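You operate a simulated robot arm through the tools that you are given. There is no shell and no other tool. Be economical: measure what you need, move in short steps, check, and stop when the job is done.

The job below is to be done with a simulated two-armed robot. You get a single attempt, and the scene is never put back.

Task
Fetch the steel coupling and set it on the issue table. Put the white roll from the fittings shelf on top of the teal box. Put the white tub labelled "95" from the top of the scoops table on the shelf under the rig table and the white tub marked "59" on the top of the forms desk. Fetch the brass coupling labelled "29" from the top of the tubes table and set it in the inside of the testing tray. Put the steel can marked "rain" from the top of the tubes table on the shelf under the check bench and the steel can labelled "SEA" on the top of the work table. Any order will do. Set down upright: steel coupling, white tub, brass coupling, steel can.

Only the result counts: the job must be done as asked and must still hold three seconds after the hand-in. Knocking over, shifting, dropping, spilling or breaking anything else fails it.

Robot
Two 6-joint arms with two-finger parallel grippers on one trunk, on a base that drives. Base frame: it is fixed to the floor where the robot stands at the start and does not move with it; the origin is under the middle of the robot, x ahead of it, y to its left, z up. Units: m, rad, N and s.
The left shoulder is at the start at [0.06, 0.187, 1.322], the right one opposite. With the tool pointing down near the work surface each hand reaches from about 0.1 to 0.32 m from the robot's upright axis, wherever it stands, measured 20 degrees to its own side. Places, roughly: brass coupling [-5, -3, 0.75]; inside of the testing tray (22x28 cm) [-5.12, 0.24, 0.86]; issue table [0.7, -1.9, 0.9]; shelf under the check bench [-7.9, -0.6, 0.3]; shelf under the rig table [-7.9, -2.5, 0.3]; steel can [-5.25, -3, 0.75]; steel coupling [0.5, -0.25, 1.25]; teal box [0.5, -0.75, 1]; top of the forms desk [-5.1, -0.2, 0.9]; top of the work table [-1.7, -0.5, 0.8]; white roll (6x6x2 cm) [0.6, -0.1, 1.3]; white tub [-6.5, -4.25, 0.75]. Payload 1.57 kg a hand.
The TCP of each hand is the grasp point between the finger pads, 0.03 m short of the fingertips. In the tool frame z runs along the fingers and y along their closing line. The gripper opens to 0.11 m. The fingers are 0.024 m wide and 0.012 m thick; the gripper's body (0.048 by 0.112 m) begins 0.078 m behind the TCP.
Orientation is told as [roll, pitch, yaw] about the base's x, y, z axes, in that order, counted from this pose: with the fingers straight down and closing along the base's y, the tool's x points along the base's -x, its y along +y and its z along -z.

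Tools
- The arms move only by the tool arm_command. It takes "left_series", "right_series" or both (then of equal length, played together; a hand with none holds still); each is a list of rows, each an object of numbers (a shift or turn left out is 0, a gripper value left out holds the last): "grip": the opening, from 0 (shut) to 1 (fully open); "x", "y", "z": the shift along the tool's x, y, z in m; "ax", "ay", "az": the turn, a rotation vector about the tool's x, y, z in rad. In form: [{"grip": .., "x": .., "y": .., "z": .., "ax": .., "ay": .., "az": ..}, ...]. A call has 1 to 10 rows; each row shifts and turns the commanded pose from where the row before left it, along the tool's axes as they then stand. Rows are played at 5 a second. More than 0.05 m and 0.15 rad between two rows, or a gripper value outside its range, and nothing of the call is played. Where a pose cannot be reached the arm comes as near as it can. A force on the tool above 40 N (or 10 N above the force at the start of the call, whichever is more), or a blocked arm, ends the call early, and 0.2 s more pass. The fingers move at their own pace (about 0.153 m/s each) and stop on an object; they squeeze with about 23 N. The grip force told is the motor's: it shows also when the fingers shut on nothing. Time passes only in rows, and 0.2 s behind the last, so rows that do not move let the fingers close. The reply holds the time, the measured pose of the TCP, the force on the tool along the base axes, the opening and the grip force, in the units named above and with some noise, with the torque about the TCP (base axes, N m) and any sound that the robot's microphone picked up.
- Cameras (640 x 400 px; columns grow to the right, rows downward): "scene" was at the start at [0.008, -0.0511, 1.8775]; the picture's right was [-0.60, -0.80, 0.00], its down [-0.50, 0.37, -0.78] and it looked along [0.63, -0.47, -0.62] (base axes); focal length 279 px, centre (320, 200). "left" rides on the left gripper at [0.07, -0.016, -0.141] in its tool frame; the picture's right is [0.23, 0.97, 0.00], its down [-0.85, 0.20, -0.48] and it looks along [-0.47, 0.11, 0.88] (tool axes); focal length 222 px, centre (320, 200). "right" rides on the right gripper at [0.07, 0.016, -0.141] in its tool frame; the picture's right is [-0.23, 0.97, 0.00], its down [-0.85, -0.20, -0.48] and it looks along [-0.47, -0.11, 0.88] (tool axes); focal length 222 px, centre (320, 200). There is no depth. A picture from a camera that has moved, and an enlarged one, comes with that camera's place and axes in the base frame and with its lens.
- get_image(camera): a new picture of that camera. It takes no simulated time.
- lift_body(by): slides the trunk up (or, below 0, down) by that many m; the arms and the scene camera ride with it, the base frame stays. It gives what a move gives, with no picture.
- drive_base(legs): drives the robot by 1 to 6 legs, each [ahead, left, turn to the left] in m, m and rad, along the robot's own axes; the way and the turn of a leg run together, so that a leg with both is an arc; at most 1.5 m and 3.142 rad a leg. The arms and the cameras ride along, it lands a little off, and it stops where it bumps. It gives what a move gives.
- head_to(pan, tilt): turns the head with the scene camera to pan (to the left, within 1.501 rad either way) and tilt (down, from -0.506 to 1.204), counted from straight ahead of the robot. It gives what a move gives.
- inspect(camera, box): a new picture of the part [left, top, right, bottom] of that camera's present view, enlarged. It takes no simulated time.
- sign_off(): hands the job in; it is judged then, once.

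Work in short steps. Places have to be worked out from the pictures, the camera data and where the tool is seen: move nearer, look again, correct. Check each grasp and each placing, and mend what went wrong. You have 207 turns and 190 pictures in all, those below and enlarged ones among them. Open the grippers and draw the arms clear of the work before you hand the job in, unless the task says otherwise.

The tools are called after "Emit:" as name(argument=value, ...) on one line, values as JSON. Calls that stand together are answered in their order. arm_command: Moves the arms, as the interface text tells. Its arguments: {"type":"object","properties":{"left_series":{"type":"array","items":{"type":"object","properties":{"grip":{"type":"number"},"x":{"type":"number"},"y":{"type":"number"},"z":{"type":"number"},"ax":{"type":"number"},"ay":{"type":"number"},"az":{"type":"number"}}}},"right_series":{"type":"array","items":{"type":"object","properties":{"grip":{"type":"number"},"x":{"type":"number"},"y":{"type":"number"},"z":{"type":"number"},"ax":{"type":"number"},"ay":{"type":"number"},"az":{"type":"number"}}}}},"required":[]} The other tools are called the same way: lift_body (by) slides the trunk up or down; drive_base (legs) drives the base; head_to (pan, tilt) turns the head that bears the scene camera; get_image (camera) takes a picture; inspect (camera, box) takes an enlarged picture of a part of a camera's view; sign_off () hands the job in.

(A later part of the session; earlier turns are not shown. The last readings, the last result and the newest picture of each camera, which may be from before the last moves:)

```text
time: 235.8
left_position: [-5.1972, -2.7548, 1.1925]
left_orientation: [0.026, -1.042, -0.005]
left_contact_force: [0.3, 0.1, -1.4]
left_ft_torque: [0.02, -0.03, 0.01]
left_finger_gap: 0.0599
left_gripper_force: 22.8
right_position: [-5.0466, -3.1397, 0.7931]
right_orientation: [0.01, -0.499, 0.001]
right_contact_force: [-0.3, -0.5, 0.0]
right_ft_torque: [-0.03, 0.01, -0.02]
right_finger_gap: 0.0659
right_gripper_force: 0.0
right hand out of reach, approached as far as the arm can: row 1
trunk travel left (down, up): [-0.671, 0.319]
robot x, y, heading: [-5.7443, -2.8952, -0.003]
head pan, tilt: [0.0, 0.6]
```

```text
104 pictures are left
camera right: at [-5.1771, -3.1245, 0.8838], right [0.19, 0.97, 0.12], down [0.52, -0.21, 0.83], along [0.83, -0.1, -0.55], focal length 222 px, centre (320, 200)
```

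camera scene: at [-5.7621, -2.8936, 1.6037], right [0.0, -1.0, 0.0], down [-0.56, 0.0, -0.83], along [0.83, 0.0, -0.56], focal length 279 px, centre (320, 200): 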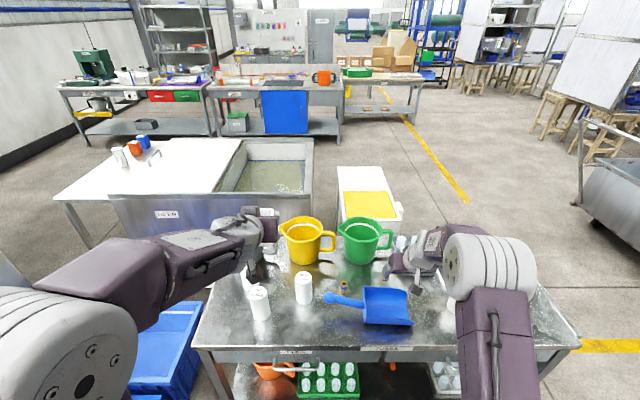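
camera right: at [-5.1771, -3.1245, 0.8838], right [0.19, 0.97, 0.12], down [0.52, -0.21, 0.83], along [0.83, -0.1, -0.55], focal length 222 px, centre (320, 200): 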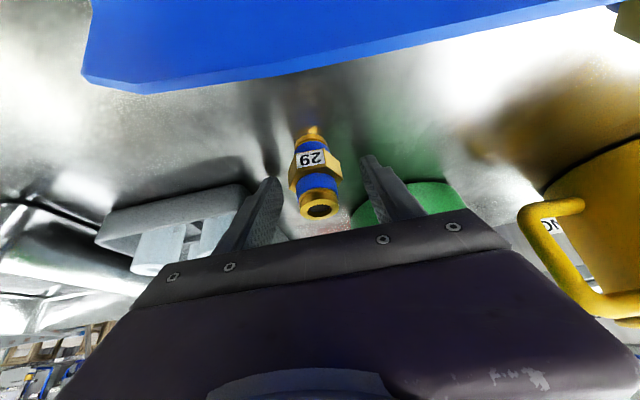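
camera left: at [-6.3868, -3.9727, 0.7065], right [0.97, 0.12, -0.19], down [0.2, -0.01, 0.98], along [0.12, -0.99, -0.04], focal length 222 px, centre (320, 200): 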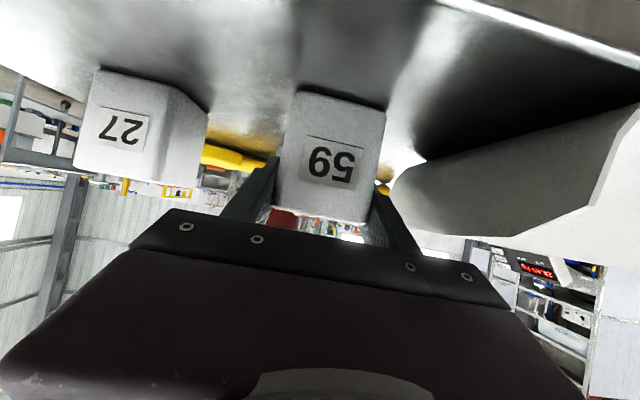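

The coupling is still ~2 cm toward the tool's +x side. I correct that before closing.

Emit:
arm_command(right_series=[{"x": 0.01, "z": -0.003}, {"x": 0.01, "z": -0.003}, {}])

Emit:
get_image(camera="right")

```text
time: 236.6
left_position: [-5.2016, -2.7516, 1.1942]
left_orientation: [0.022, -1.043, -0.002]
left_contact_force: [-0.1, -0.4, -1.5]
left_ft_torque: [0.01, -0.01, 0.0]
left_finger_gap: 0.0598
left_gripper_force: 23.1
right_position: [-5.0499, -3.1404, 0.792]
right_orientation: [0.007, -0.515, 0.003]
right_contact_force: [9.0, 1.3, 32.2]
right_ft_torque: [-1.04, -0.39, 0.13]
right_finger_gap: 0.0651
right_gripper_force: 0.1
right hand out of reach, approached as far as the arm can: row 1, 2
trunk travel left (down, up): [-0.671, 0.319]
robot x, y, heading: [-5.7414, -2.8935, -0.004]
head pan, tilt: [0.0, 0.6]
```

```text
103 pictures are left
camera right: at [-5.1801, -3.1248, 0.8807], right [0.19, 0.97, 0.12], down [0.51, -0.2, 0.84], along [0.84, -0.1, -0.54], focal length 222 px, centre (320, 200)
```

right: 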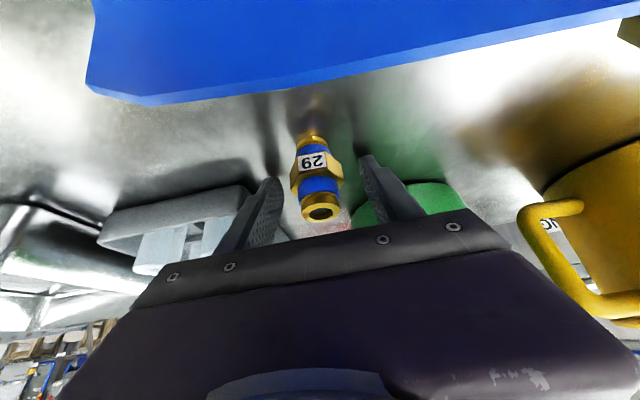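

The fingertips pressed on the table top (32 N), and the arm is near a limit at this height. I raise the hand 8 cm, lower the trunk 7 cm, so that the arm works higher relative to the shoulder.

Emit:
arm_command(right_series=[{"z": -0.0263, "x": -0.0144}, {"z": -0.0263, "x": -0.0144}, {"z": -0.0263, "x": -0.0144}, {"z": -0.01, "x": 0.018}])

Emit:
lift_body(by=-0.08)

Emit:
get_image(camera="right")

```text
time: 237.6
left_position: [-5.1976, -2.7544, 1.1937]
left_orientation: [0.023, -1.041, -0.003]
left_contact_force: [-0.1, 0.5, -0.9]
left_ft_torque: [-0.02, 0.04, 0.01]
left_finger_gap: 0.06
left_gripper_force: 22.4
right_position: [-5.0325, -3.1447, 0.8696]
right_orientation: [0.016, -0.5, -0.001]
right_contact_force: [0.4, -0.3, -0.7]
right_ft_torque: [-0.01, 0.01, -0.01]
right_finger_gap: 0.0662
right_gripper_force: 0.0
right hand out of reach, approached as far as the arm can: row 1, 2, 3, 4
trunk travel left (down, up): [-0.671, 0.319]
robot x, y, heading: [-5.7377, -2.894, 0.001]
head pan, tilt: [0.0, 0.6]
```

```text
time: 238.8
left_position: [-5.1995, -2.7533, 1.1145]
left_orientation: [0.022, -1.043, -0.004]
left_contact_force: [0.8, -0.5, -1.7]
left_ft_torque: [0.0, 0.03, 0.0]
left_finger_gap: 0.06
left_gripper_force: 22.4
right_position: [-5.0308, -3.146, 0.7923]
right_orientation: [0.013, -0.507, 0.001]
right_contact_force: [1.1, 0.4, 11.0]
right_ft_torque: [-0.42, -0.08, 0.16]
right_finger_gap: 0.0668
right_gripper_force: 0.2
trunk travel left (down, up): [-0.591, 0.399]
robot x, y, heading: [-5.7403, -2.8914, -0.001]
head pan, tilt: [0.0, 0.6]
```

```text
102 pictures are left
camera right: at [-5.1614, -3.131, 0.8823], right [0.19, 0.97, 0.12], down [0.52, -0.2, 0.83], along [0.83, -0.09, -0.54], focal length 222 px, centre (320, 200)
```

right: 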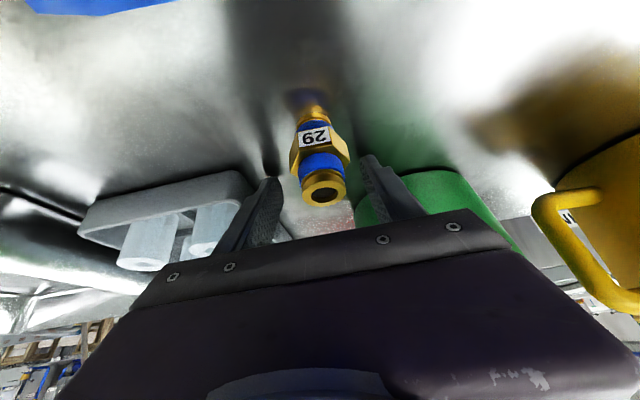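

The hand's limit pushes it outward here, so instead I raise the trunk 1 cm and back the base 3 cm, which brings the fingers onto the coupling.

Emit:
lift_body(by=0.01)

Emit:
drive_base(legs=[[-0.034, 0.006, 0]])

Emit:
get_image(camera="right")

```text
time: 239.4
left_position: [-5.1985, -2.754, 1.1238]
left_orientation: [0.025, -1.043, -0.006]
left_contact_force: [0.5, 0.3, -0.4]
left_ft_torque: [-0.01, 0.01, 0.02]
left_finger_gap: 0.0597
left_gripper_force: 22.8
right_position: [-5.032, -3.145, 0.7996]
right_orientation: [0.015, -0.498, 0.002]
right_contact_force: [0.0, 0.0, -0.5]
right_ft_torque: [0.01, 0.02, -0.02]
right_finger_gap: 0.0661
right_gripper_force: 0.0
trunk travel left (down, up): [-0.601, 0.389]
robot x, y, heading: [-5.7453, -2.8959, -0.002]
head pan, tilt: [0.0, 0.6]
```

```text
time: 240.2
left_position: [-5.2306, -2.7482, 1.1231]
left_orientation: [0.025, -1.042, -0.006]
left_contact_force: [0.1, -0.1, -0.4]
left_ft_torque: [-0.01, 0.0, -0.01]
left_finger_gap: 0.06
left_gripper_force: 22.5
right_position: [-5.0643, -3.139, 0.7987]
right_orientation: [0.016, -0.499, -0.001]
right_contact_force: [-0.1, -0.3, -0.2]
right_ft_torque: [-0.03, 0.02, 0.0]
right_finger_gap: 0.0661
right_gripper_force: 0.2
trunk travel left (down, up): [-0.601, 0.389]
robot x, y, heading: [-5.7735, -2.8909, -0.001]
head pan, tilt: [0.0, 0.6]
```

```text
101 pictures are left
camera right: at [-5.1944, -3.1261, 0.8891], right [0.19, 0.97, 0.12], down [0.52, -0.21, 0.83], along [0.83, -0.09, -0.55], focal length 222 px, centre (320, 200)
```

right: 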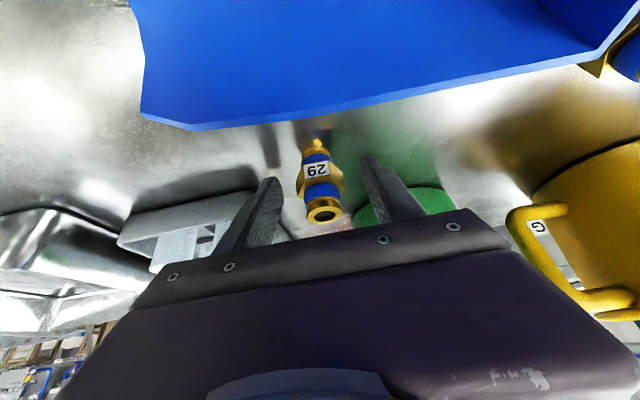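

The coupling now lies within the pads. I close.

Emit:
arm_command(right_series=[{"grip": 0.3}, {"grip": 0.0}, {}, {}])

Emit:
get_image(camera="right")

```text
time: 241.2
left_position: [-5.2322, -2.7485, 1.123]
left_orientation: [0.023, -1.044, -0.004]
left_contact_force: [-0.2, 0.9, -1.0]
left_ft_torque: [-0.04, -0.01, -0.01]
left_finger_gap: 0.0596
left_gripper_force: 22.4
right_position: [-5.0652, -3.1391, 0.8016]
right_orientation: [0.013, -0.505, -0.001]
right_contact_force: [4.2, -1.6, 10.6]
right_ft_torque: [-0.11, -0.26, 0.02]
right_finger_gap: 0.0358
right_gripper_force: 23.3
trunk travel left (down, up): [-0.601, 0.389]
robot x, y, heading: [-5.7732, -2.8881, -0.006]
head pan, tilt: [0.0, 0.6]
```

```text
100 pictures are left
camera right: at [-5.1954, -3.1257, 0.8915], right [0.19, 0.97, 0.12], down [0.52, -0.21, 0.83], along [0.83, -0.1, -0.55], focal length 222 px, centre (320, 200)
```

right: 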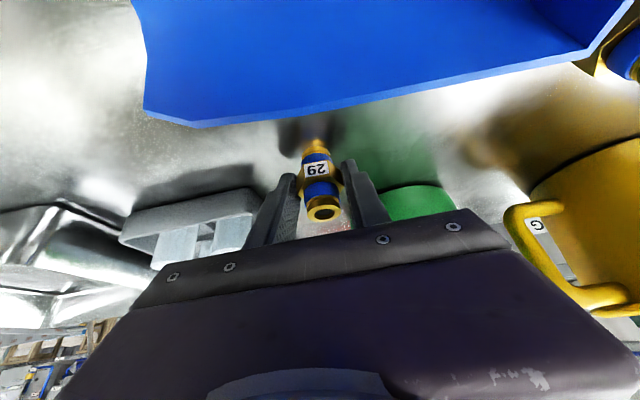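

Brass 29 is gripped. I lift straight up with the trunk.

Emit:
lift_body(by=0.2)

Emit:
drive_base(legs=[[-0.4, 0, 0]])

Emit:
head_to(pan=1.2, tilt=0.35)

Emit:
get_image(camera="scene")

Emit:
inspect(camera="right", box=[200, 80, 440, 230])

```text
time: 243.4
left_position: [-5.2308, -2.748, 1.3228]
left_orientation: [0.022, -1.042, -0.006]
left_contact_force: [-0.2, -0.3, -0.4]
left_ft_torque: [0.01, 0.01, -0.01]
left_finger_gap: 0.0598
left_gripper_force: 22.8
right_position: [-5.0643, -3.1398, 0.9985]
right_orientation: [0.014, -0.499, 0.001]
right_contact_force: [-0.3, -0.3, -1.0]
right_ft_torque: [0.02, 0.01, -0.01]
right_finger_gap: 0.0361
right_gripper_force: 22.9
trunk travel left (down, up): [-0.801, 0.189]
robot x, y, heading: [-5.7737, -2.8878, -0.004]
head pan, tilt: [0.0, 0.6]
```

```text
time: 245.9
left_position: [-5.6312, -2.7493, 1.3215]
left_orientation: [0.024, -1.04, -0.009]
left_contact_force: [1.5, -0.3, -1.0]
left_ft_torque: [-0.01, 0.04, 0.01]
left_finger_gap: 0.0599
left_gripper_force: 22.9
right_position: [-5.466, -3.1408, 0.9972]
right_orientation: [0.015, -0.5, -0.004]
right_contact_force: [0.2, -1.4, -0.5]
right_ft_torque: [0.0, 0.0, 0.0]
right_finger_gap: 0.0358
right_gripper_force: 22.9
trunk travel left (down, up): [-0.801, 0.189]
robot x, y, heading: [-6.176, -2.8886, -0.004]
head pan, tilt: [0.0, 0.6]
```

```text
time: 247.3
left_position: [-5.6321, -2.7488, 1.3237]
left_orientation: [0.025, -1.042, -0.008]
left_contact_force: [-0.6, 1.1, -1.5]
left_ft_torque: [0.0, 0.01, -0.03]
left_finger_gap: 0.0596
left_gripper_force: 22.9
right_position: [-5.4676, -3.1406, 0.9995]
right_orientation: [0.017, -0.501, -0.003]
right_contact_force: [-0.5, 0.2, -0.2]
right_ft_torque: [0.0, 0.02, -0.01]
right_finger_gap: 0.0359
right_gripper_force: 23.1
trunk travel left (down, up): [-0.801, 0.189]
robot x, y, heading: [-6.1735, -2.8845, -0.0]
head pan, tilt: [1.201, 0.351]
```

```text
99 pictures are left
camera scene: at [-6.2025, -2.7991, 1.7564], right [0.93, -0.37, 0.0], down [-0.13, -0.32, -0.94], along [0.35, 0.87, -0.34], focal length 279 px, centre (320, 200)
```

scene: 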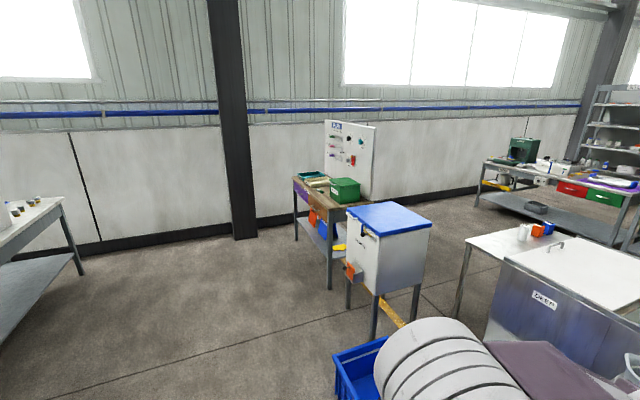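

```text
2.67 times, centred on (320, 155) of right
camera zoom: at [-5.5973, -3.1262, 1.0898], right [0.2, 0.97, 0.12], down [0.52, -0.21, 0.83], along [0.83, -0.1, -0.55], focal length 592 px, centre (320, 320)
```

zoom: 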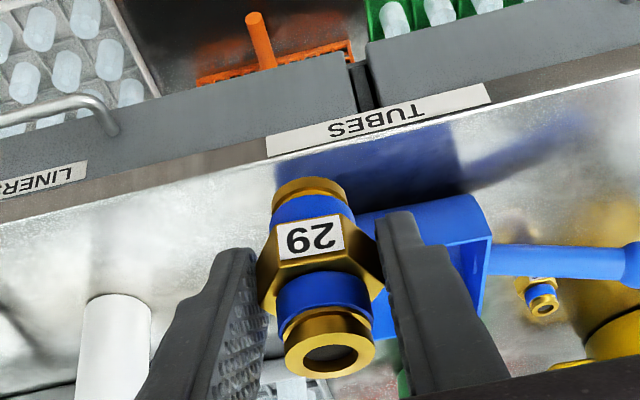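

Label 29 is confirmed in hand. The forms desk is seen with its west edge at x≈−5.3, y from −0.7 to about 0.4. I drive north along x≈−6.3 and face it.

Emit:
drive_base(legs=[[-0.15, 0, 0], [0, 1.4, 0], [0, 1.3, 0]])

Emit:
head_to(pan=0.0, tilt=0.6)

Emit:
get_image(camera="scene")

```text
time: 261.2
left_position: [-5.7733, -0.0959, 1.3235]
left_orientation: [0.026, -1.042, -0.015]
left_contact_force: [-0.4, -0.4, -1.1]
left_ft_torque: [-0.03, 0.04, 0.01]
left_finger_gap: 0.0597
left_gripper_force: 23.8
right_position: [-5.6119, -0.4895, 0.9992]
right_orientation: [0.016, -0.499, -0.008]
right_contact_force: [-0.6, 0.3, 0.0]
right_ft_torque: [0.0, 0.03, -0.01]
right_finger_gap: 0.0358
right_gripper_force: 23.2
trunk travel left (down, up): [-0.801, 0.189]
robot x, y, heading: [-6.3158, -0.2339, -0.015]
head pan, tilt: [1.201, 0.351]
```

```text
time: 262.6
left_position: [-5.7742, -0.0956, 1.3227]
left_orientation: [0.025, -1.043, -0.013]
left_contact_force: [-0.8, -0.1, -0.7]
left_ft_torque: [0.0, -0.03, -0.03]
left_finger_gap: 0.0598
left_gripper_force: 22.7
right_position: [-5.6108, -0.4891, 0.9982]
right_orientation: [0.016, -0.499, -0.01]
right_contact_force: [0.1, -0.5, -0.7]
right_ft_torque: [-0.03, 0.02, 0.01]
right_finger_gap: 0.0357
right_gripper_force: 23.1
trunk travel left (down, up): [-0.801, 0.189]
robot x, y, heading: [-6.3205, -0.2282, -0.012]
head pan, tilt: [0.0, 0.6]
```

```text
97 pictures are left
camera scene: at [-6.2911, -0.2299, 1.7336], right [-0.01, -1.0, 0.0], down [-0.57, 0.01, -0.82], along [0.82, -0.01, -0.57], focal length 279 px, centre (320, 200)
```

scene: 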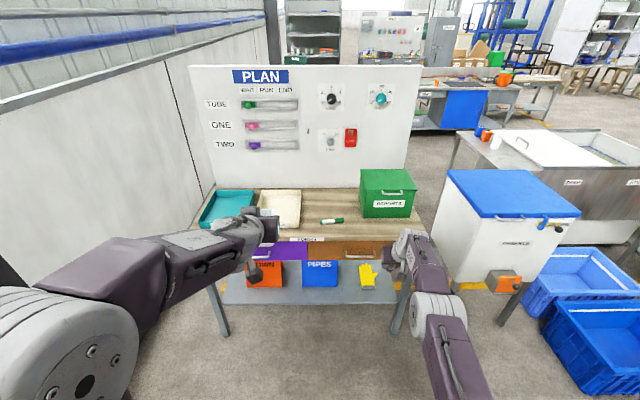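

Two trays lie on the desk's left. I enlarge to read which one is "testing".

Emit:
inspect(camera="scene", box=[185, 175, 345, 275])

Emit:
get_image(camera="left")

```text
4.00 times, centred on (265, 225) of scene
camera zoom: at [-6.2911, -0.2299, 1.7336], right [-0.01, -1.0, 0.0], down [-0.57, 0.01, -0.82], along [0.82, -0.01, -0.57], focal length 1116 px, centre (540, 100)
```

zoom: 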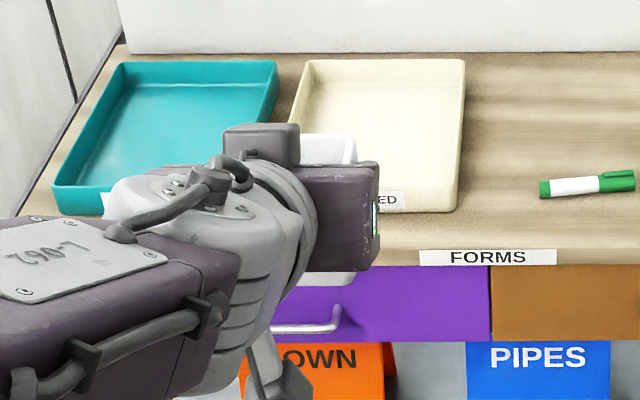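

```text
95 pictures are left
camera left: at [-5.9313, -0.1131, 1.3335], right [-0.12, 0.98, -0.18], down [0.02, 0.19, 0.98], along [0.99, 0.12, -0.04], focal length 222 px, centre (320, 200)
```

left: 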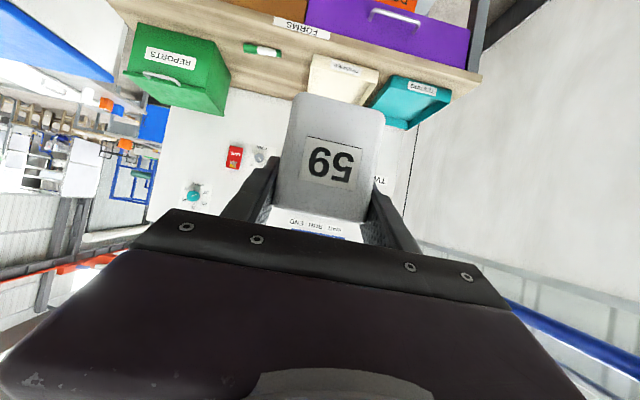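

I enlarge the labels in the left view.

Emit:
inspect(camera="left", box=[300, 50, 460, 130])

```text
4.00 times, centred on (380, 90) of left
camera zoom: at [-5.9313, -0.1131, 1.3335], right [-0.12, 0.98, -0.18], down [0.02, 0.19, 0.98], along [0.99, 0.12, -0.04], focal length 888 px, centre (80, 640)
```

zoom: 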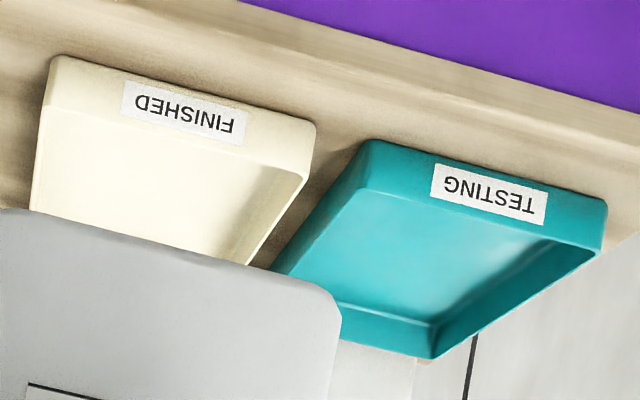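

Teal is TESTING. I will set tub 59 on the free desk top behind the green marker, around [-5.15,-0.27]. First I bring the left hand down and the right hand up, 0.2 m each.

Emit:
arm_command(left_series=[{"z": 0.02, "x": 0.0347}, {"z": 0.02, "x": 0.0347}, {"z": 0.02, "x": 0.0347}, {"z": 0.02, "x": 0.0347}, {"z": 0.02, "x": 0.0347}], right_series=[{"z": -0.035, "x": -0.019}, {"z": -0.035, "x": -0.019}, {"z": -0.035, "x": -0.019}, {"z": -0.035, "x": -0.019}, {"z": -0.035, "x": -0.019}])

Emit:
drive_base(legs=[[0.25, -0.17, 0.013]])

Emit:
get_image(camera="left")

Emit:
get_image(camera="scene")

```text
time: 263.8
left_position: [-5.7648, -0.093, 1.1338]
left_orientation: [0.071, -1.033, -0.054]
left_contact_force: [-0.2, 1.0, -1.1]
left_ft_torque: [-0.03, 0.0, 0.01]
left_finger_gap: 0.0598
left_gripper_force: 23.1
left hand out of reach, approached as far as the arm can: row 5
right_position: [-5.6277, -0.4884, 1.1944]
right_orientation: [0.016, -0.5, -0.01]
right_contact_force: [-0.2, 0.7, -0.8]
right_ft_torque: [-0.01, 0.01, -0.02]
right_finger_gap: 0.0357
right_gripper_force: 23.1
right hand out of reach, approached as far as the arm can: row 4, 5
trunk travel left (down, up): [-0.801, 0.189]
robot x, y, heading: [-6.3176, -0.231, -0.008]
head pan, tilt: [0.0, 0.6]
```

```text
time: 265.8
left_position: [-5.5192, -0.2539, 1.1345]
left_orientation: [0.07, -1.032, -0.036]
left_contact_force: [0.1, 0.3, -1.5]
left_ft_torque: [-0.01, 0.0, -0.05]
left_finger_gap: 0.0599
left_gripper_force: 22.8
right_position: [-5.3736, -0.647, 1.1937]
right_orientation: [0.015, -0.502, 0.01]
right_contact_force: [-0.1, 0.1, -1.8]
right_ft_torque: [-0.05, 0.05, -0.03]
right_finger_gap: 0.0355
right_gripper_force: 22.9
trunk travel left (down, up): [-0.801, 0.189]
robot x, y, heading: [-6.071, -0.4014, 0.004]
head pan, tilt: [0.0, 0.6]
```

```text
93 pictures are left
camera left: at [-5.676, -0.2762, 1.1462], right [-0.14, 0.98, -0.16], down [0.02, 0.16, 0.99], along [0.99, 0.14, -0.04], focal length 222 px, centre (320, 200)
```

left: 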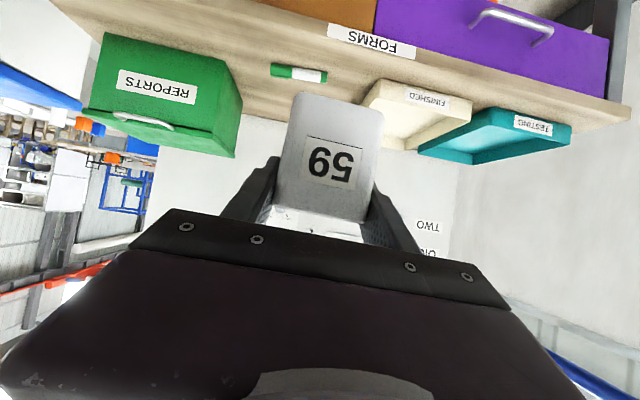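

```text
92 pictures are left
camera scene: at [-6.0437, -0.4005, 1.7337], right [0.01, -1.0, 0.0], down [-0.56, 0.0, -0.83], along [0.83, 0.01, -0.56], focal length 279 px, centre (320, 200)
```

scene: 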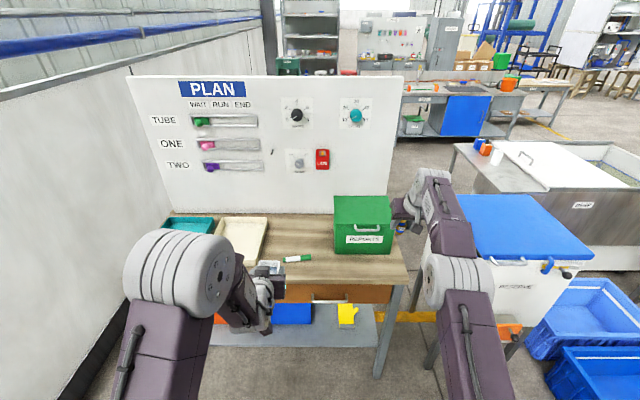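

I drive 0.2 m nearer and extend the left hand over the spot at z≈1.0.

Emit:
drive_base(legs=[[0.2, 0, 0]])

Emit:
arm_command(left_series=[{"z": 0.0353, "x": 0.0047, "y": -0.0025}, {"z": 0.0353, "x": 0.0047, "y": -0.0025}, {"z": 0.0353, "x": 0.0047, "y": -0.0025}, {"z": 0.0353, "x": 0.0047, "y": -0.0025}, {"z": 0.0353, "x": 0.0047, "y": -0.0025}, {"z": 0.0353, "x": 0.0047, "y": -0.0025}])

Emit:
get_image(camera="left")

```text
time: 267.4
left_position: [-5.32, -0.2539, 1.1345]
left_orientation: [0.072, -1.035, -0.036]
left_contact_force: [-0.4, -0.8, -1.5]
left_ft_torque: [0.01, -0.06, -0.02]
left_finger_gap: 0.0597
left_gripper_force: 23.2
right_position: [-5.1742, -0.6473, 1.1952]
right_orientation: [0.016, -0.503, 0.011]
right_contact_force: [0.0, 0.4, -1.3]
right_ft_torque: [0.0, -0.01, 0.0]
right_finger_gap: 0.0357
right_gripper_force: 23.4
trunk travel left (down, up): [-0.801, 0.189]
robot x, y, heading: [-5.8694, -0.3994, 0.013]
head pan, tilt: [0.0, 0.6]
```

```text
time: 268.8
left_position: [-5.1472, -0.2606, 0.9978]
left_orientation: [0.07, -1.033, -0.033]
left_contact_force: [0.1, -0.1, -1.5]
left_ft_torque: [-0.01, 0.01, 0.04]
left_finger_gap: 0.0599
left_gripper_force: 23.0
right_position: [-5.1709, -0.6469, 1.1919]
right_orientation: [0.016, -0.496, 0.01]
right_contact_force: [0.3, 0.3, -1.3]
right_ft_torque: [-0.02, 0.02, 0.01]
right_finger_gap: 0.0355
right_gripper_force: 22.8
trunk travel left (down, up): [-0.801, 0.189]
robot x, y, heading: [-5.8694, -0.4023, 0.006]
head pan, tilt: [0.0, 0.6]
```

```text
91 pictures are left
camera left: at [-5.3041, -0.2815, 1.0105], right [-0.14, 0.98, -0.16], down [0.03, 0.16, 0.99], along [0.99, 0.14, -0.05], focal length 222 px, centre (320, 200)
```

left: 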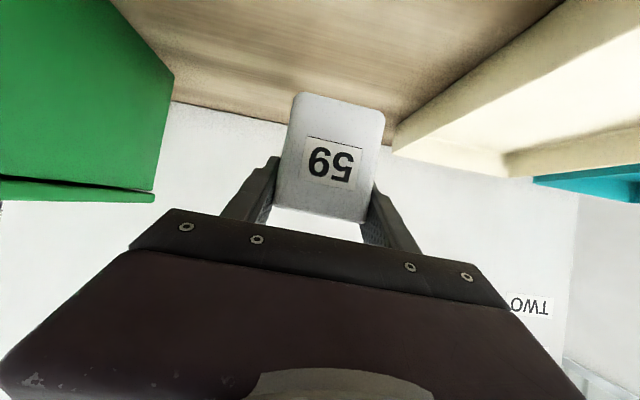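

The spot is clear on both sides (tray edge y −0.15, box edge y −0.385). I correct a 2° hand tilt and lower 3 cm.

Emit:
arm_command(left_series=[{"ax": 0.034, "ay": -0.011, "az": -0.016}, {"z": 0.0076, "x": 0.0129}, {"z": 0.0076, "x": 0.0129}, {}])

Emit:
get_image(camera="left")

```text
time: 269.8
left_position: [-5.1486, -0.2654, 0.9719]
left_orientation: [0.021, -1.042, -0.005]
left_contact_force: [-0.4, 0.6, -0.8]
left_ft_torque: [0.01, 0.02, 0.01]
left_finger_gap: 0.0597
left_gripper_force: 23.1
left hand out of reach, approached as far as the arm can: row 1, 3
right_position: [-5.1719, -0.6471, 1.1927]
right_orientation: [0.017, -0.501, 0.013]
right_contact_force: [-1.0, 0.6, -1.1]
right_ft_torque: [0.0, 0.0, 0.02]
right_finger_gap: 0.0357
right_gripper_force: 23.1
trunk travel left (down, up): [-0.801, 0.189]
robot x, y, heading: [-5.8675, -0.3994, 0.004]
head pan, tilt: [0.0, 0.6]
```

```text
90 pictures are left
camera left: at [-5.304, -0.2839, 0.9829], right [-0.13, 0.97, -0.19], down [0.02, 0.19, 0.98], along [0.99, 0.12, -0.04], focal length 222 px, centre (320, 200)
```

left: 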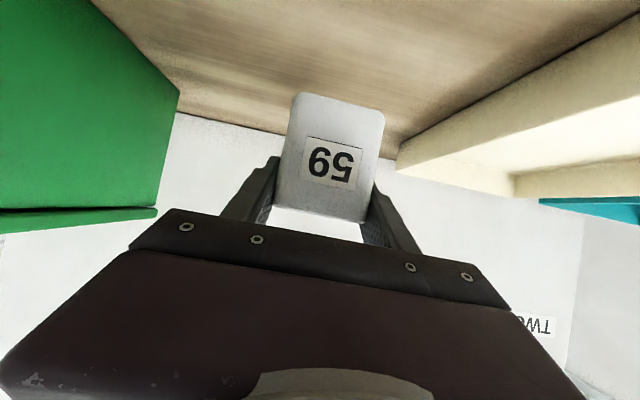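

Level again. The rest I lower with the trunk, in small steps.

Emit:
lift_body(by=-0.015)

Emit:
inspect(camera="left", box=[220, 40, 444, 180])

```text
time: 270.5
left_position: [-5.1474, -0.2644, 0.9568]
left_orientation: [0.021, -1.04, -0.007]
left_contact_force: [0.7, 0.4, -0.8]
left_ft_torque: [0.01, -0.03, 0.01]
left_finger_gap: 0.0599
left_gripper_force: 22.7
right_position: [-5.1717, -0.6465, 1.1785]
right_orientation: [0.017, -0.5, 0.01]
right_contact_force: [-0.3, 0.4, -1.0]
right_ft_torque: [0.01, 0.01, 0.01]
right_finger_gap: 0.0357
right_gripper_force: 22.9
trunk travel left (down, up): [-0.786, 0.204]
robot x, y, heading: [-5.8632, -0.4007, 0.006]
head pan, tilt: [0.0, 0.6]
```

```text
2.86 times, centred on (332, 110) of left
camera zoom: at [-5.3036, -0.2839, 0.9678], right [-0.13, 0.97, -0.19], down [0.02, 0.19, 0.98], along [0.99, 0.12, -0.04], focal length 635 px, centre (286, 457)
```

zoom: 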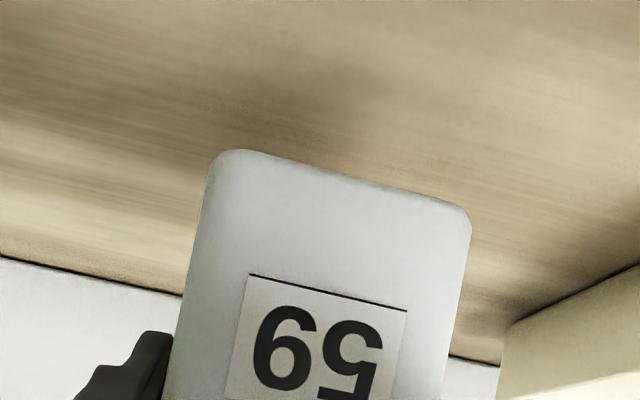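

The desk top looks to be z≈0.87, about 3.5 cm below the tub. I lower 2 cm, then more finely.

Emit:
lift_body(by=-0.02)

Emit:
lift_body(by=-0.006)

Emit:
inspect(camera="left", box=[220, 40, 444, 180])

```text
time: 271.1
left_position: [-5.1473, -0.266, 0.9369]
left_orientation: [0.021, -1.041, -0.004]
left_contact_force: [-0.9, 0.7, -0.7]
left_ft_torque: [0.02, -0.01, -0.01]
left_finger_gap: 0.0599
left_gripper_force: 22.6
right_position: [-5.1729, -0.6477, 1.1584]
right_orientation: [0.017, -0.5, 0.011]
right_contact_force: [0.1, 0.0, -0.3]
right_ft_torque: [0.04, -0.03, -0.02]
right_finger_gap: 0.0355
right_gripper_force: 23.1
trunk travel left (down, up): [-0.766, 0.224]
robot x, y, heading: [-5.8673, -0.401, 0.012]
head pan, tilt: [0.0, 0.6]
```

```text
time: 271.7
left_position: [-5.1467, -0.2653, 0.9311]
left_orientation: [0.021, -1.039, -0.006]
left_contact_force: [0.1, 0.4, -0.7]
left_ft_torque: [0.0, -0.01, -0.01]
left_finger_gap: 0.0597
left_gripper_force: 23.3
right_position: [-5.1715, -0.6477, 1.1512]
right_orientation: [0.017, -0.499, 0.012]
right_contact_force: [0.6, 0.0, -1.0]
right_ft_torque: [-0.01, 0.03, 0.02]
right_finger_gap: 0.0356
right_gripper_force: 22.5
trunk travel left (down, up): [-0.76, 0.23]
robot x, y, heading: [-5.8719, -0.3989, 0.012]
head pan, tilt: [0.0, 0.6]
```

```text
2.86 times, centred on (332, 110) of left
camera zoom: at [-5.3036, -0.2839, 0.9418], right [-0.13, 0.97, -0.19], down [0.02, 0.19, 0.98], along [0.99, 0.12, -0.04], focal length 635 px, centre (286, 457)
```

zoom: 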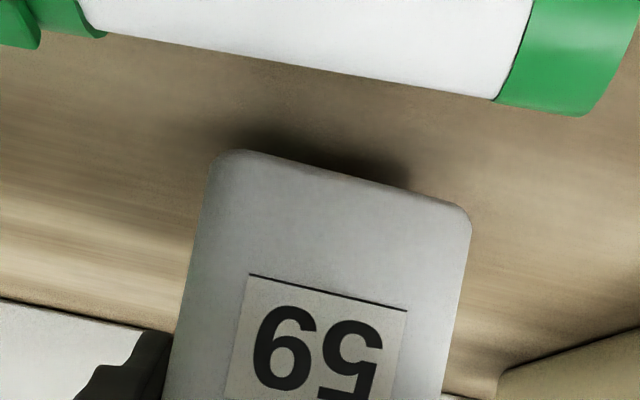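

The shadow shows it is close. The marker in front is clear of the hand. I continue by 4–6 mm steps.

Emit:
lift_body(by=-0.005)

Emit:
lift_body(by=-0.004)

Emit:
inspect(camera="left", box=[220, 40, 444, 180])

```text
time: 272.2
left_position: [-5.1463, -0.2651, 0.926]
left_orientation: [0.021, -1.039, -0.007]
left_contact_force: [-1.0, 0.5, -1.5]
left_ft_torque: [-0.02, -0.01, -0.01]
left_finger_gap: 0.06
left_gripper_force: 23.0
right_position: [-5.1716, -0.6473, 1.1475]
right_orientation: [0.015, -0.5, 0.008]
right_contact_force: [0.1, 0.4, -1.0]
right_ft_torque: [0.01, 0.0, -0.02]
right_finger_gap: 0.0357
right_gripper_force: 23.0
trunk travel left (down, up): [-0.755, 0.235]
robot x, y, heading: [-5.8671, -0.3988, 0.006]
head pan, tilt: [0.0, 0.6]
```

```text
time: 272.8
left_position: [-5.1466, -0.2652, 0.9218]
left_orientation: [0.02, -1.039, -0.003]
left_contact_force: [0.2, -0.2, -1.2]
left_ft_torque: [-0.02, 0.01, 0.01]
left_finger_gap: 0.0598
left_gripper_force: 23.5
right_position: [-5.1713, -0.648, 1.1434]
right_orientation: [0.017, -0.499, 0.01]
right_contact_force: [-0.6, 0.5, -0.7]
right_ft_torque: [0.01, -0.01, -0.03]
right_finger_gap: 0.0355
right_gripper_force: 22.8
trunk travel left (down, up): [-0.751, 0.239]
robot x, y, heading: [-5.8684, -0.4014, 0.003]
head pan, tilt: [0.0, 0.6]
```

```text
2.86 times, centred on (332, 110) of left
camera zoom: at [-5.3035, -0.2839, 0.9328], right [-0.13, 0.97, -0.19], down [0.02, 0.19, 0.98], along [0.99, 0.12, -0.04], focal length 635 px, centre (286, 457)
```

zoom: 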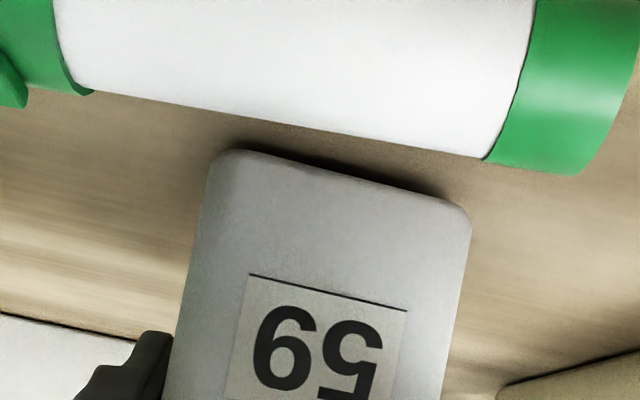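

A few millimetres remain. I lower by 3 mm at a time, watching the force.

Emit:
lift_body(by=-0.003)

Emit:
lift_body(by=-0.002)

```text
time: 273.3
left_position: [-5.1459, -0.2642, 0.9184]
left_orientation: [0.02, -1.04, -0.006]
left_contact_force: [0.0, -1.3, -1.6]
left_ft_torque: [-0.01, -0.01, -0.04]
left_finger_gap: 0.0596
left_gripper_force: 22.8
right_position: [-5.1719, -0.6479, 1.1393]
right_orientation: [0.016, -0.5, 0.012]
right_contact_force: [-0.1, -0.6, -2.2]
right_ft_torque: [0.01, -0.02, 0.02]
right_finger_gap: 0.0358
right_gripper_force: 22.8
trunk travel left (down, up): [-0.748, 0.242]
robot x, y, heading: [-5.8664, -0.4018, 0.005]
head pan, tilt: [0.0, 0.6]
```

```text
time: 273.8
left_position: [-5.1474, -0.2649, 0.9181]
left_orientation: [0.02, -1.043, -0.005]
left_contact_force: [0.0, 0.0, -0.6]
left_ft_torque: [-0.02, -0.02, 0.01]
left_finger_gap: 0.0597
left_gripper_force: 23.3
right_position: [-5.173, -0.6477, 1.138]
right_orientation: [0.017, -0.499, 0.012]
right_contact_force: [1.0, 0.0, -0.8]
right_ft_torque: [0.01, 0.02, -0.02]
right_finger_gap: 0.0354
right_gripper_force: 23.5
trunk travel left (down, up): [-0.746, 0.244]
robot x, y, heading: [-5.8677, -0.399, 0.004]
head pan, tilt: [0.0, 0.6]
```

Not firmly down yet; two more small steps.

Emit:
lift_body(by=-0.003)

Emit:
inspect(camera="left", box=[220, 40, 444, 180])

```text
time: 274.3
left_position: [-5.1475, -0.2659, 0.9173]
left_orientation: [0.021, -1.047, -0.004]
left_contact_force: [0.7, 1.4, 8.7]
left_ft_torque: [-0.29, -0.25, 0.02]
left_finger_gap: 0.0596
left_gripper_force: 23.0
right_position: [-5.1736, -0.6472, 1.1365]
right_orientation: [0.014, -0.5, 0.012]
right_contact_force: [-0.3, 0.0, -0.4]
right_ft_torque: [-0.01, 0.03, 0.02]
right_finger_gap: 0.0355
right_gripper_force: 22.9
trunk travel left (down, up): [-0.743, 0.247]
robot x, y, heading: [-5.867, -0.4016, 0.002]
head pan, tilt: [0.0, 0.6]
```

```text
2.86 times, centred on (332, 110) of left
camera zoom: at [-5.304, -0.284, 0.927], right [-0.13, 0.97, -0.19], down [0.01, 0.19, 0.98], along [0.99, 0.12, -0.03], focal length 635 px, centre (286, 457)
```

zoom: 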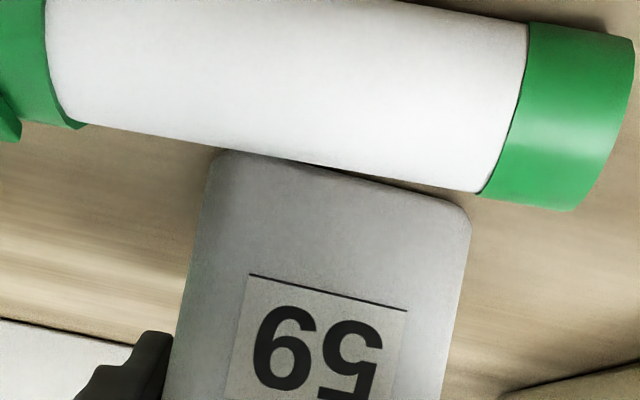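

The tub stands on the desk (8.7 N). I open and withdraw along the tool axis, up and back over the marker.

Emit:
arm_command(left_series=[{"z": -0.0005, "x": -0.001}, {"grip": 0.77}, {}, {}, {"z": -0.02, "x": -0.005}, {"z": -0.03, "x": -0.005}, {"z": -0.03}, {"z": -0.03}, {"z": -0.03}])

Emit:
lift_body(by=0.1)

Emit:
drive_base(legs=[[-0.3, 0, 0]])

Emit:
get_image(camera="scene")

```text
time: 276.3
left_position: [-5.2492, -0.2767, 1.0054]
left_orientation: [0.055, -1.036, -0.039]
left_contact_force: [-0.3, -0.4, 0.0]
left_ft_torque: [0.01, 0.01, 0.01]
left_finger_gap: 0.0845
left_gripper_force: 0.1
left hand out of reach, approached as far as the arm can: row 6, 7, 8, 9
right_position: [-5.1725, -0.6471, 1.1357]
right_orientation: [0.016, -0.501, 0.01]
right_contact_force: [-0.3, 0.2, -0.8]
right_ft_torque: [-0.03, 0.03, -0.01]
right_finger_gap: 0.0359
right_gripper_force: 22.5
trunk travel left (down, up): [-0.743, 0.247]
robot x, y, heading: [-5.868, -0.4019, 0.009]
head pan, tilt: [0.0, 0.6]
```

```text
time: 277.6
left_position: [-5.2485, -0.2777, 1.1038]
left_orientation: [0.054, -1.035, -0.037]
left_contact_force: [0.5, -0.1, -0.7]
left_ft_torque: [0.02, 0.01, 0.0]
left_finger_gap: 0.0846
left_gripper_force: 0.2
right_position: [-5.1723, -0.6478, 1.2364]
right_orientation: [0.016, -0.5, 0.011]
right_contact_force: [-0.1, -0.2, -1.1]
right_ft_torque: [-0.04, 0.0, 0.02]
right_finger_gap: 0.0355
right_gripper_force: 23.1
trunk travel left (down, up): [-0.843, 0.147]
robot x, y, heading: [-5.8689, -0.4005, 0.003]
head pan, tilt: [0.0, 0.6]
```

```text
time: 279.7
left_position: [-5.5462, -0.2799, 1.103]
left_orientation: [0.054, -1.035, -0.037]
left_contact_force: [0.4, -0.1, -0.9]
left_ft_torque: [-0.03, 0.01, -0.03]
left_finger_gap: 0.0845
left_gripper_force: 0.0
right_position: [-5.4697, -0.6503, 1.2333]
right_orientation: [0.016, -0.497, 0.008]
right_contact_force: [0.3, 0.3, -0.4]
right_ft_torque: [-0.02, 0.02, 0.0]
right_finger_gap: 0.0357
right_gripper_force: 22.8
trunk travel left (down, up): [-0.843, 0.147]
robot x, y, heading: [-6.1668, -0.4004, -0.0]
head pan, tilt: [0.0, 0.6]
```

```text
85 pictures are left
camera scene: at [-6.1377, -0.4025, 1.7756], right [0.01, -1.0, 0.0], down [-0.57, 0.0, -0.82], along [0.82, 0.01, -0.57], focal length 279 px, centre (320, 200)
```

scene: 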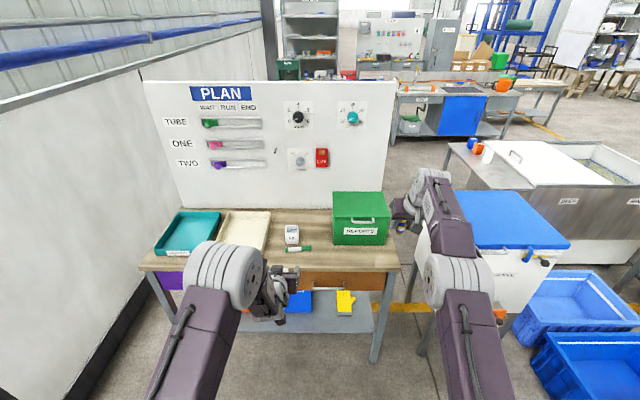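

Tub 59 stands on the forms desk, marker untouched. Next, brass 29 into the teal TESTING tray centred near [-5.13,0.245]: I raise the empty left hand, lower the right a bit, and drive north and nearer.

Emit:
arm_command(left_series=[{"z": -0.02, "x": -0.034}, {"z": -0.02, "x": -0.034}, {"z": -0.02, "x": -0.034}, {"z": -0.02, "x": -0.034}, {"z": -0.02, "x": -0.034}], right_series=[{"z": 0.02, "x": 0.011}, {"z": 0.02, "x": 0.011}, {"z": 0.02, "x": 0.011}, {"z": 0.018, "x": 0.01}, {}])

Emit:
drive_base(legs=[[0, 0.88, 0], [0.3, 0, 0]])

Emit:
get_image(camera="right")

Emit:
get_image(camera="scene")

```text
time: 280.9
left_position: [-5.5497, -0.287, 1.3016]
left_orientation: [0.054, -1.039, -0.038]
left_contact_force: [0.3, 0.1, 0.9]
left_ft_torque: [-0.01, 0.02, 0.0]
left_finger_gap: 0.0847
left_gripper_force: 0.1
right_position: [-5.4728, -0.65, 1.1473]
right_orientation: [0.016, -0.501, 0.008]
right_contact_force: [0.2, 0.6, -0.7]
right_ft_torque: [0.01, 0.03, 0.01]
right_finger_gap: 0.0358
right_gripper_force: 22.9
trunk travel left (down, up): [-0.843, 0.147]
robot x, y, heading: [-6.1702, -0.4083, 0.005]
head pan, tilt: [0.0, 0.6]
```

```text
time: 285.4
left_position: [-5.5618, 0.4592, 1.3086]
left_orientation: [0.067, -1.046, -0.166]
left_contact_force: [0.6, -0.4, -0.3]
left_ft_torque: [-0.01, 0.04, -0.03]
left_finger_gap: 0.0847
left_gripper_force: 0.0
right_position: [-5.5285, 0.0904, 1.1516]
right_orientation: [0.023, -0.508, -0.113]
right_contact_force: [0.1, -0.5, -0.8]
right_ft_torque: [-0.04, -0.03, 0.0]
right_finger_gap: 0.0354
right_gripper_force: 22.9
trunk travel left (down, up): [-0.843, 0.147]
robot x, y, heading: [-6.1782, 0.4236, -0.116]
head pan, tilt: [0.0, 0.6]
stopped in leg 1: the robot was blocked; the commanded pose is now the measured one
```

```text
84 pictures are left
camera right: at [-5.6572, 0.1171, 1.2409], right [0.3, 0.95, 0.13], down [0.49, -0.27, 0.83], along [0.82, -0.18, -0.54], focal length 222 px, centre (320, 200)
```

right: 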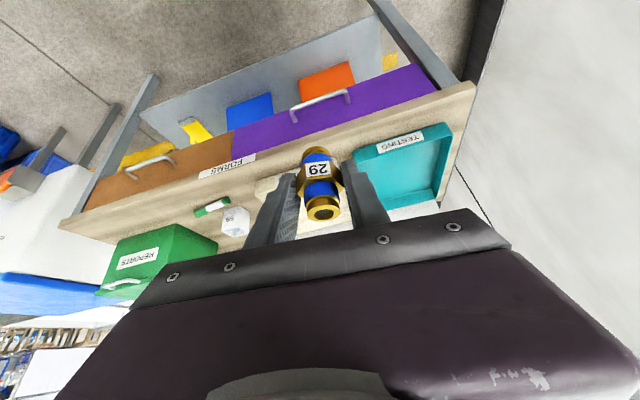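

```text
83 pictures are left
camera scene: at [-6.1694, 0.4117, 1.7759], right [-0.11, -0.99, -0.01], down [-0.55, 0.07, -0.83], along [0.83, -0.09, -0.56], focal length 279 px, centre (320, 200)
```

scene: 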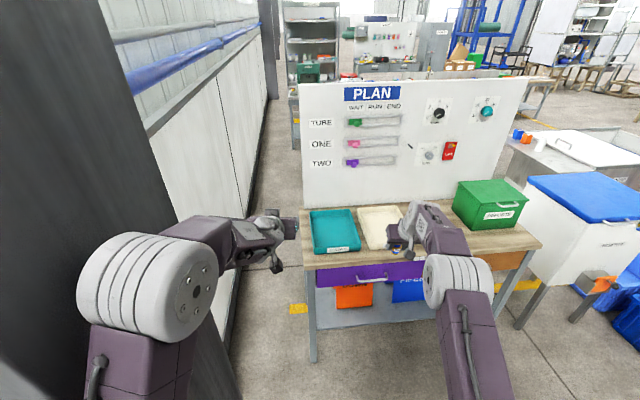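

The left elbow met the dark pillar by the wall; nothing was displaced. I move back south, and will instead approach the tray with the robot turned 0.5 rad to the left.

Emit:
drive_base(legs=[[0, -0.25, 0], [0, 0, 0.616], [0.25, -0.2, 0]])

Emit:
get_image(camera="right")

```text
time: 290.7
left_position: [-5.4118, 0.5242, 1.3026]
left_orientation: [0.051, -1.039, 0.475]
left_contact_force: [0.4, 0.8, 0.1]
left_ft_torque: [-0.05, 0.01, 0.02]
left_finger_gap: 0.0849
left_gripper_force: 0.0
right_position: [-5.1682, 0.2422, 1.1477]
right_orientation: [0.016, -0.5, 0.52]
right_contact_force: [-0.1, -0.1, -0.5]
right_ft_torque: [0.01, -0.03, 0.0]
right_finger_gap: 0.0356
right_gripper_force: 22.7
trunk travel left (down, up): [-0.843, 0.147]
robot x, y, heading: [-5.895, 0.1182, 0.52]
head pan, tilt: [0.0, 0.6]
```

```text
82 pictures are left
camera right: at [-5.2877, 0.1912, 1.2378], right [-0.32, 0.94, 0.12], down [0.56, 0.08, 0.83], along [0.77, 0.33, -0.55], focal length 222 px, centre (320, 200)
```

right: 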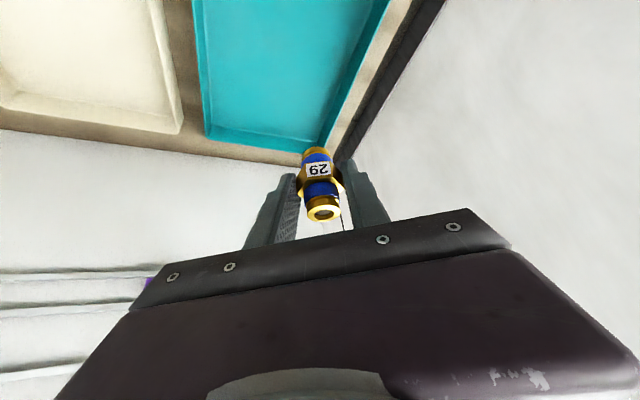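

The hand is over the tray interior (x −5.27…−4.985, y 0.12…0.34). I lower with the trunk.

Emit:
lift_body(by=-0.19)

Emit:
lift_body(by=-0.015)

Emit:
get_image(camera="right")

```text
time: 292.8
left_position: [-5.4106, 0.5247, 1.1111]
left_orientation: [0.055, -1.037, 0.473]
left_contact_force: [0.1, -0.4, -0.2]
left_ft_torque: [-0.01, 0.03, 0.0]
left_finger_gap: 0.0849
left_gripper_force: 0.1
right_position: [-5.1658, 0.244, 0.956]
right_orientation: [0.016, -0.5, 0.519]
right_contact_force: [0.4, -0.3, -0.3]
right_ft_torque: [-0.01, 0.0, -0.03]
right_finger_gap: 0.0357
right_gripper_force: 23.4
trunk travel left (down, up): [-0.653, 0.337]
robot x, y, heading: [-5.8956, 0.1191, 0.515]
head pan, tilt: [0.0, 0.6]
```

```text
time: 293.4
left_position: [-5.4095, 0.5253, 1.0963]
left_orientation: [0.053, -1.036, 0.474]
left_contact_force: [-0.7, 0.7, 0.0]
left_ft_torque: [-0.01, 0.01, 0.03]
left_finger_gap: 0.0847
left_gripper_force: 0.0
right_position: [-5.1667, 0.2427, 0.9427]
right_orientation: [0.017, -0.499, 0.521]
right_contact_force: [-0.2, 0.8, 0.0]
right_ft_torque: [-0.02, 0.04, 0.0]
right_finger_gap: 0.0354
right_gripper_force: 23.4
trunk travel left (down, up): [-0.638, 0.352]
robot x, y, heading: [-5.8944, 0.1182, 0.516]
head pan, tilt: [0.0, 0.6]
```

```text
81 pictures are left
camera right: at [-5.2858, 0.1909, 1.0317], right [-0.32, 0.94, 0.12], down [0.56, 0.08, 0.83], along [0.77, 0.33, -0.55], focal length 222 px, centre (320, 200)
```

right: 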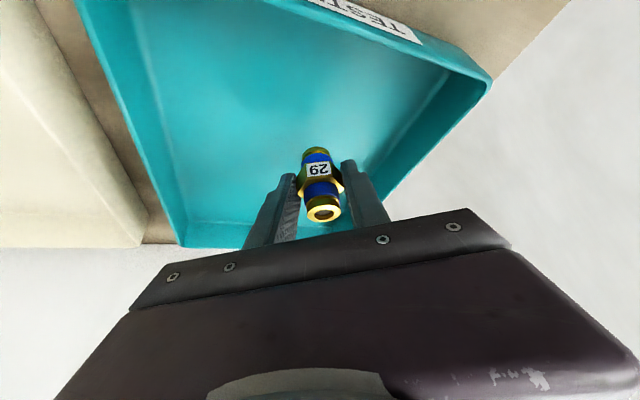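

Well inside the tray. I keep lowering in small steps, watching the force.

Emit:
lift_body(by=-0.015)

Emit:
lift_body(by=-0.005)

Emit:
inspect(camera="right", box=[224, 80, 416, 220])

```text
time: 294.0
left_position: [-5.4109, 0.5243, 1.081]
left_orientation: [0.053, -1.037, 0.473]
left_contact_force: [0.4, -0.2, 0.5]
left_ft_torque: [0.01, 0.0, -0.02]
left_finger_gap: 0.0844
left_gripper_force: 0.0
right_position: [-5.165, 0.2432, 0.9263]
right_orientation: [0.016, -0.498, 0.521]
right_contact_force: [0.3, 0.6, -0.6]
right_ft_torque: [0.0, 0.01, -0.05]
right_finger_gap: 0.0354
right_gripper_force: 23.3
trunk travel left (down, up): [-0.623, 0.367]
robot x, y, heading: [-5.8901, 0.1195, 0.516]
head pan, tilt: [0.0, 0.6]
```

```text
time: 294.6
left_position: [-5.4096, 0.5249, 1.0758]
left_orientation: [0.054, -1.036, 0.472]
left_contact_force: [-0.1, -0.5, 0.4]
left_ft_torque: [-0.03, -0.02, 0.01]
left_finger_gap: 0.0846
left_gripper_force: 0.1
right_position: [-5.1656, 0.2435, 0.9214]
right_orientation: [0.016, -0.499, 0.52]
right_contact_force: [-0.1, 0.3, -2.0]
right_ft_torque: [-0.01, 0.01, 0.01]
right_finger_gap: 0.0355
right_gripper_force: 23.1
trunk travel left (down, up): [-0.618, 0.372]
robot x, y, heading: [-5.8899, 0.1181, 0.518]
head pan, tilt: [0.0, 0.6]
```

```text
2.86 times, centred on (320, 150) of right
camera zoom: at [-5.2858, 0.1909, 1.0117], right [-0.32, 0.94, 0.12], down [0.56, 0.08, 0.83], along [0.77, 0.33, -0.55], focal length 635 px, centre (320, 343)
```

zoom: 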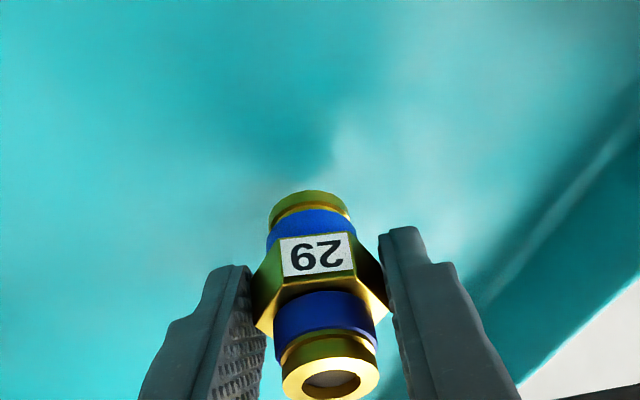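

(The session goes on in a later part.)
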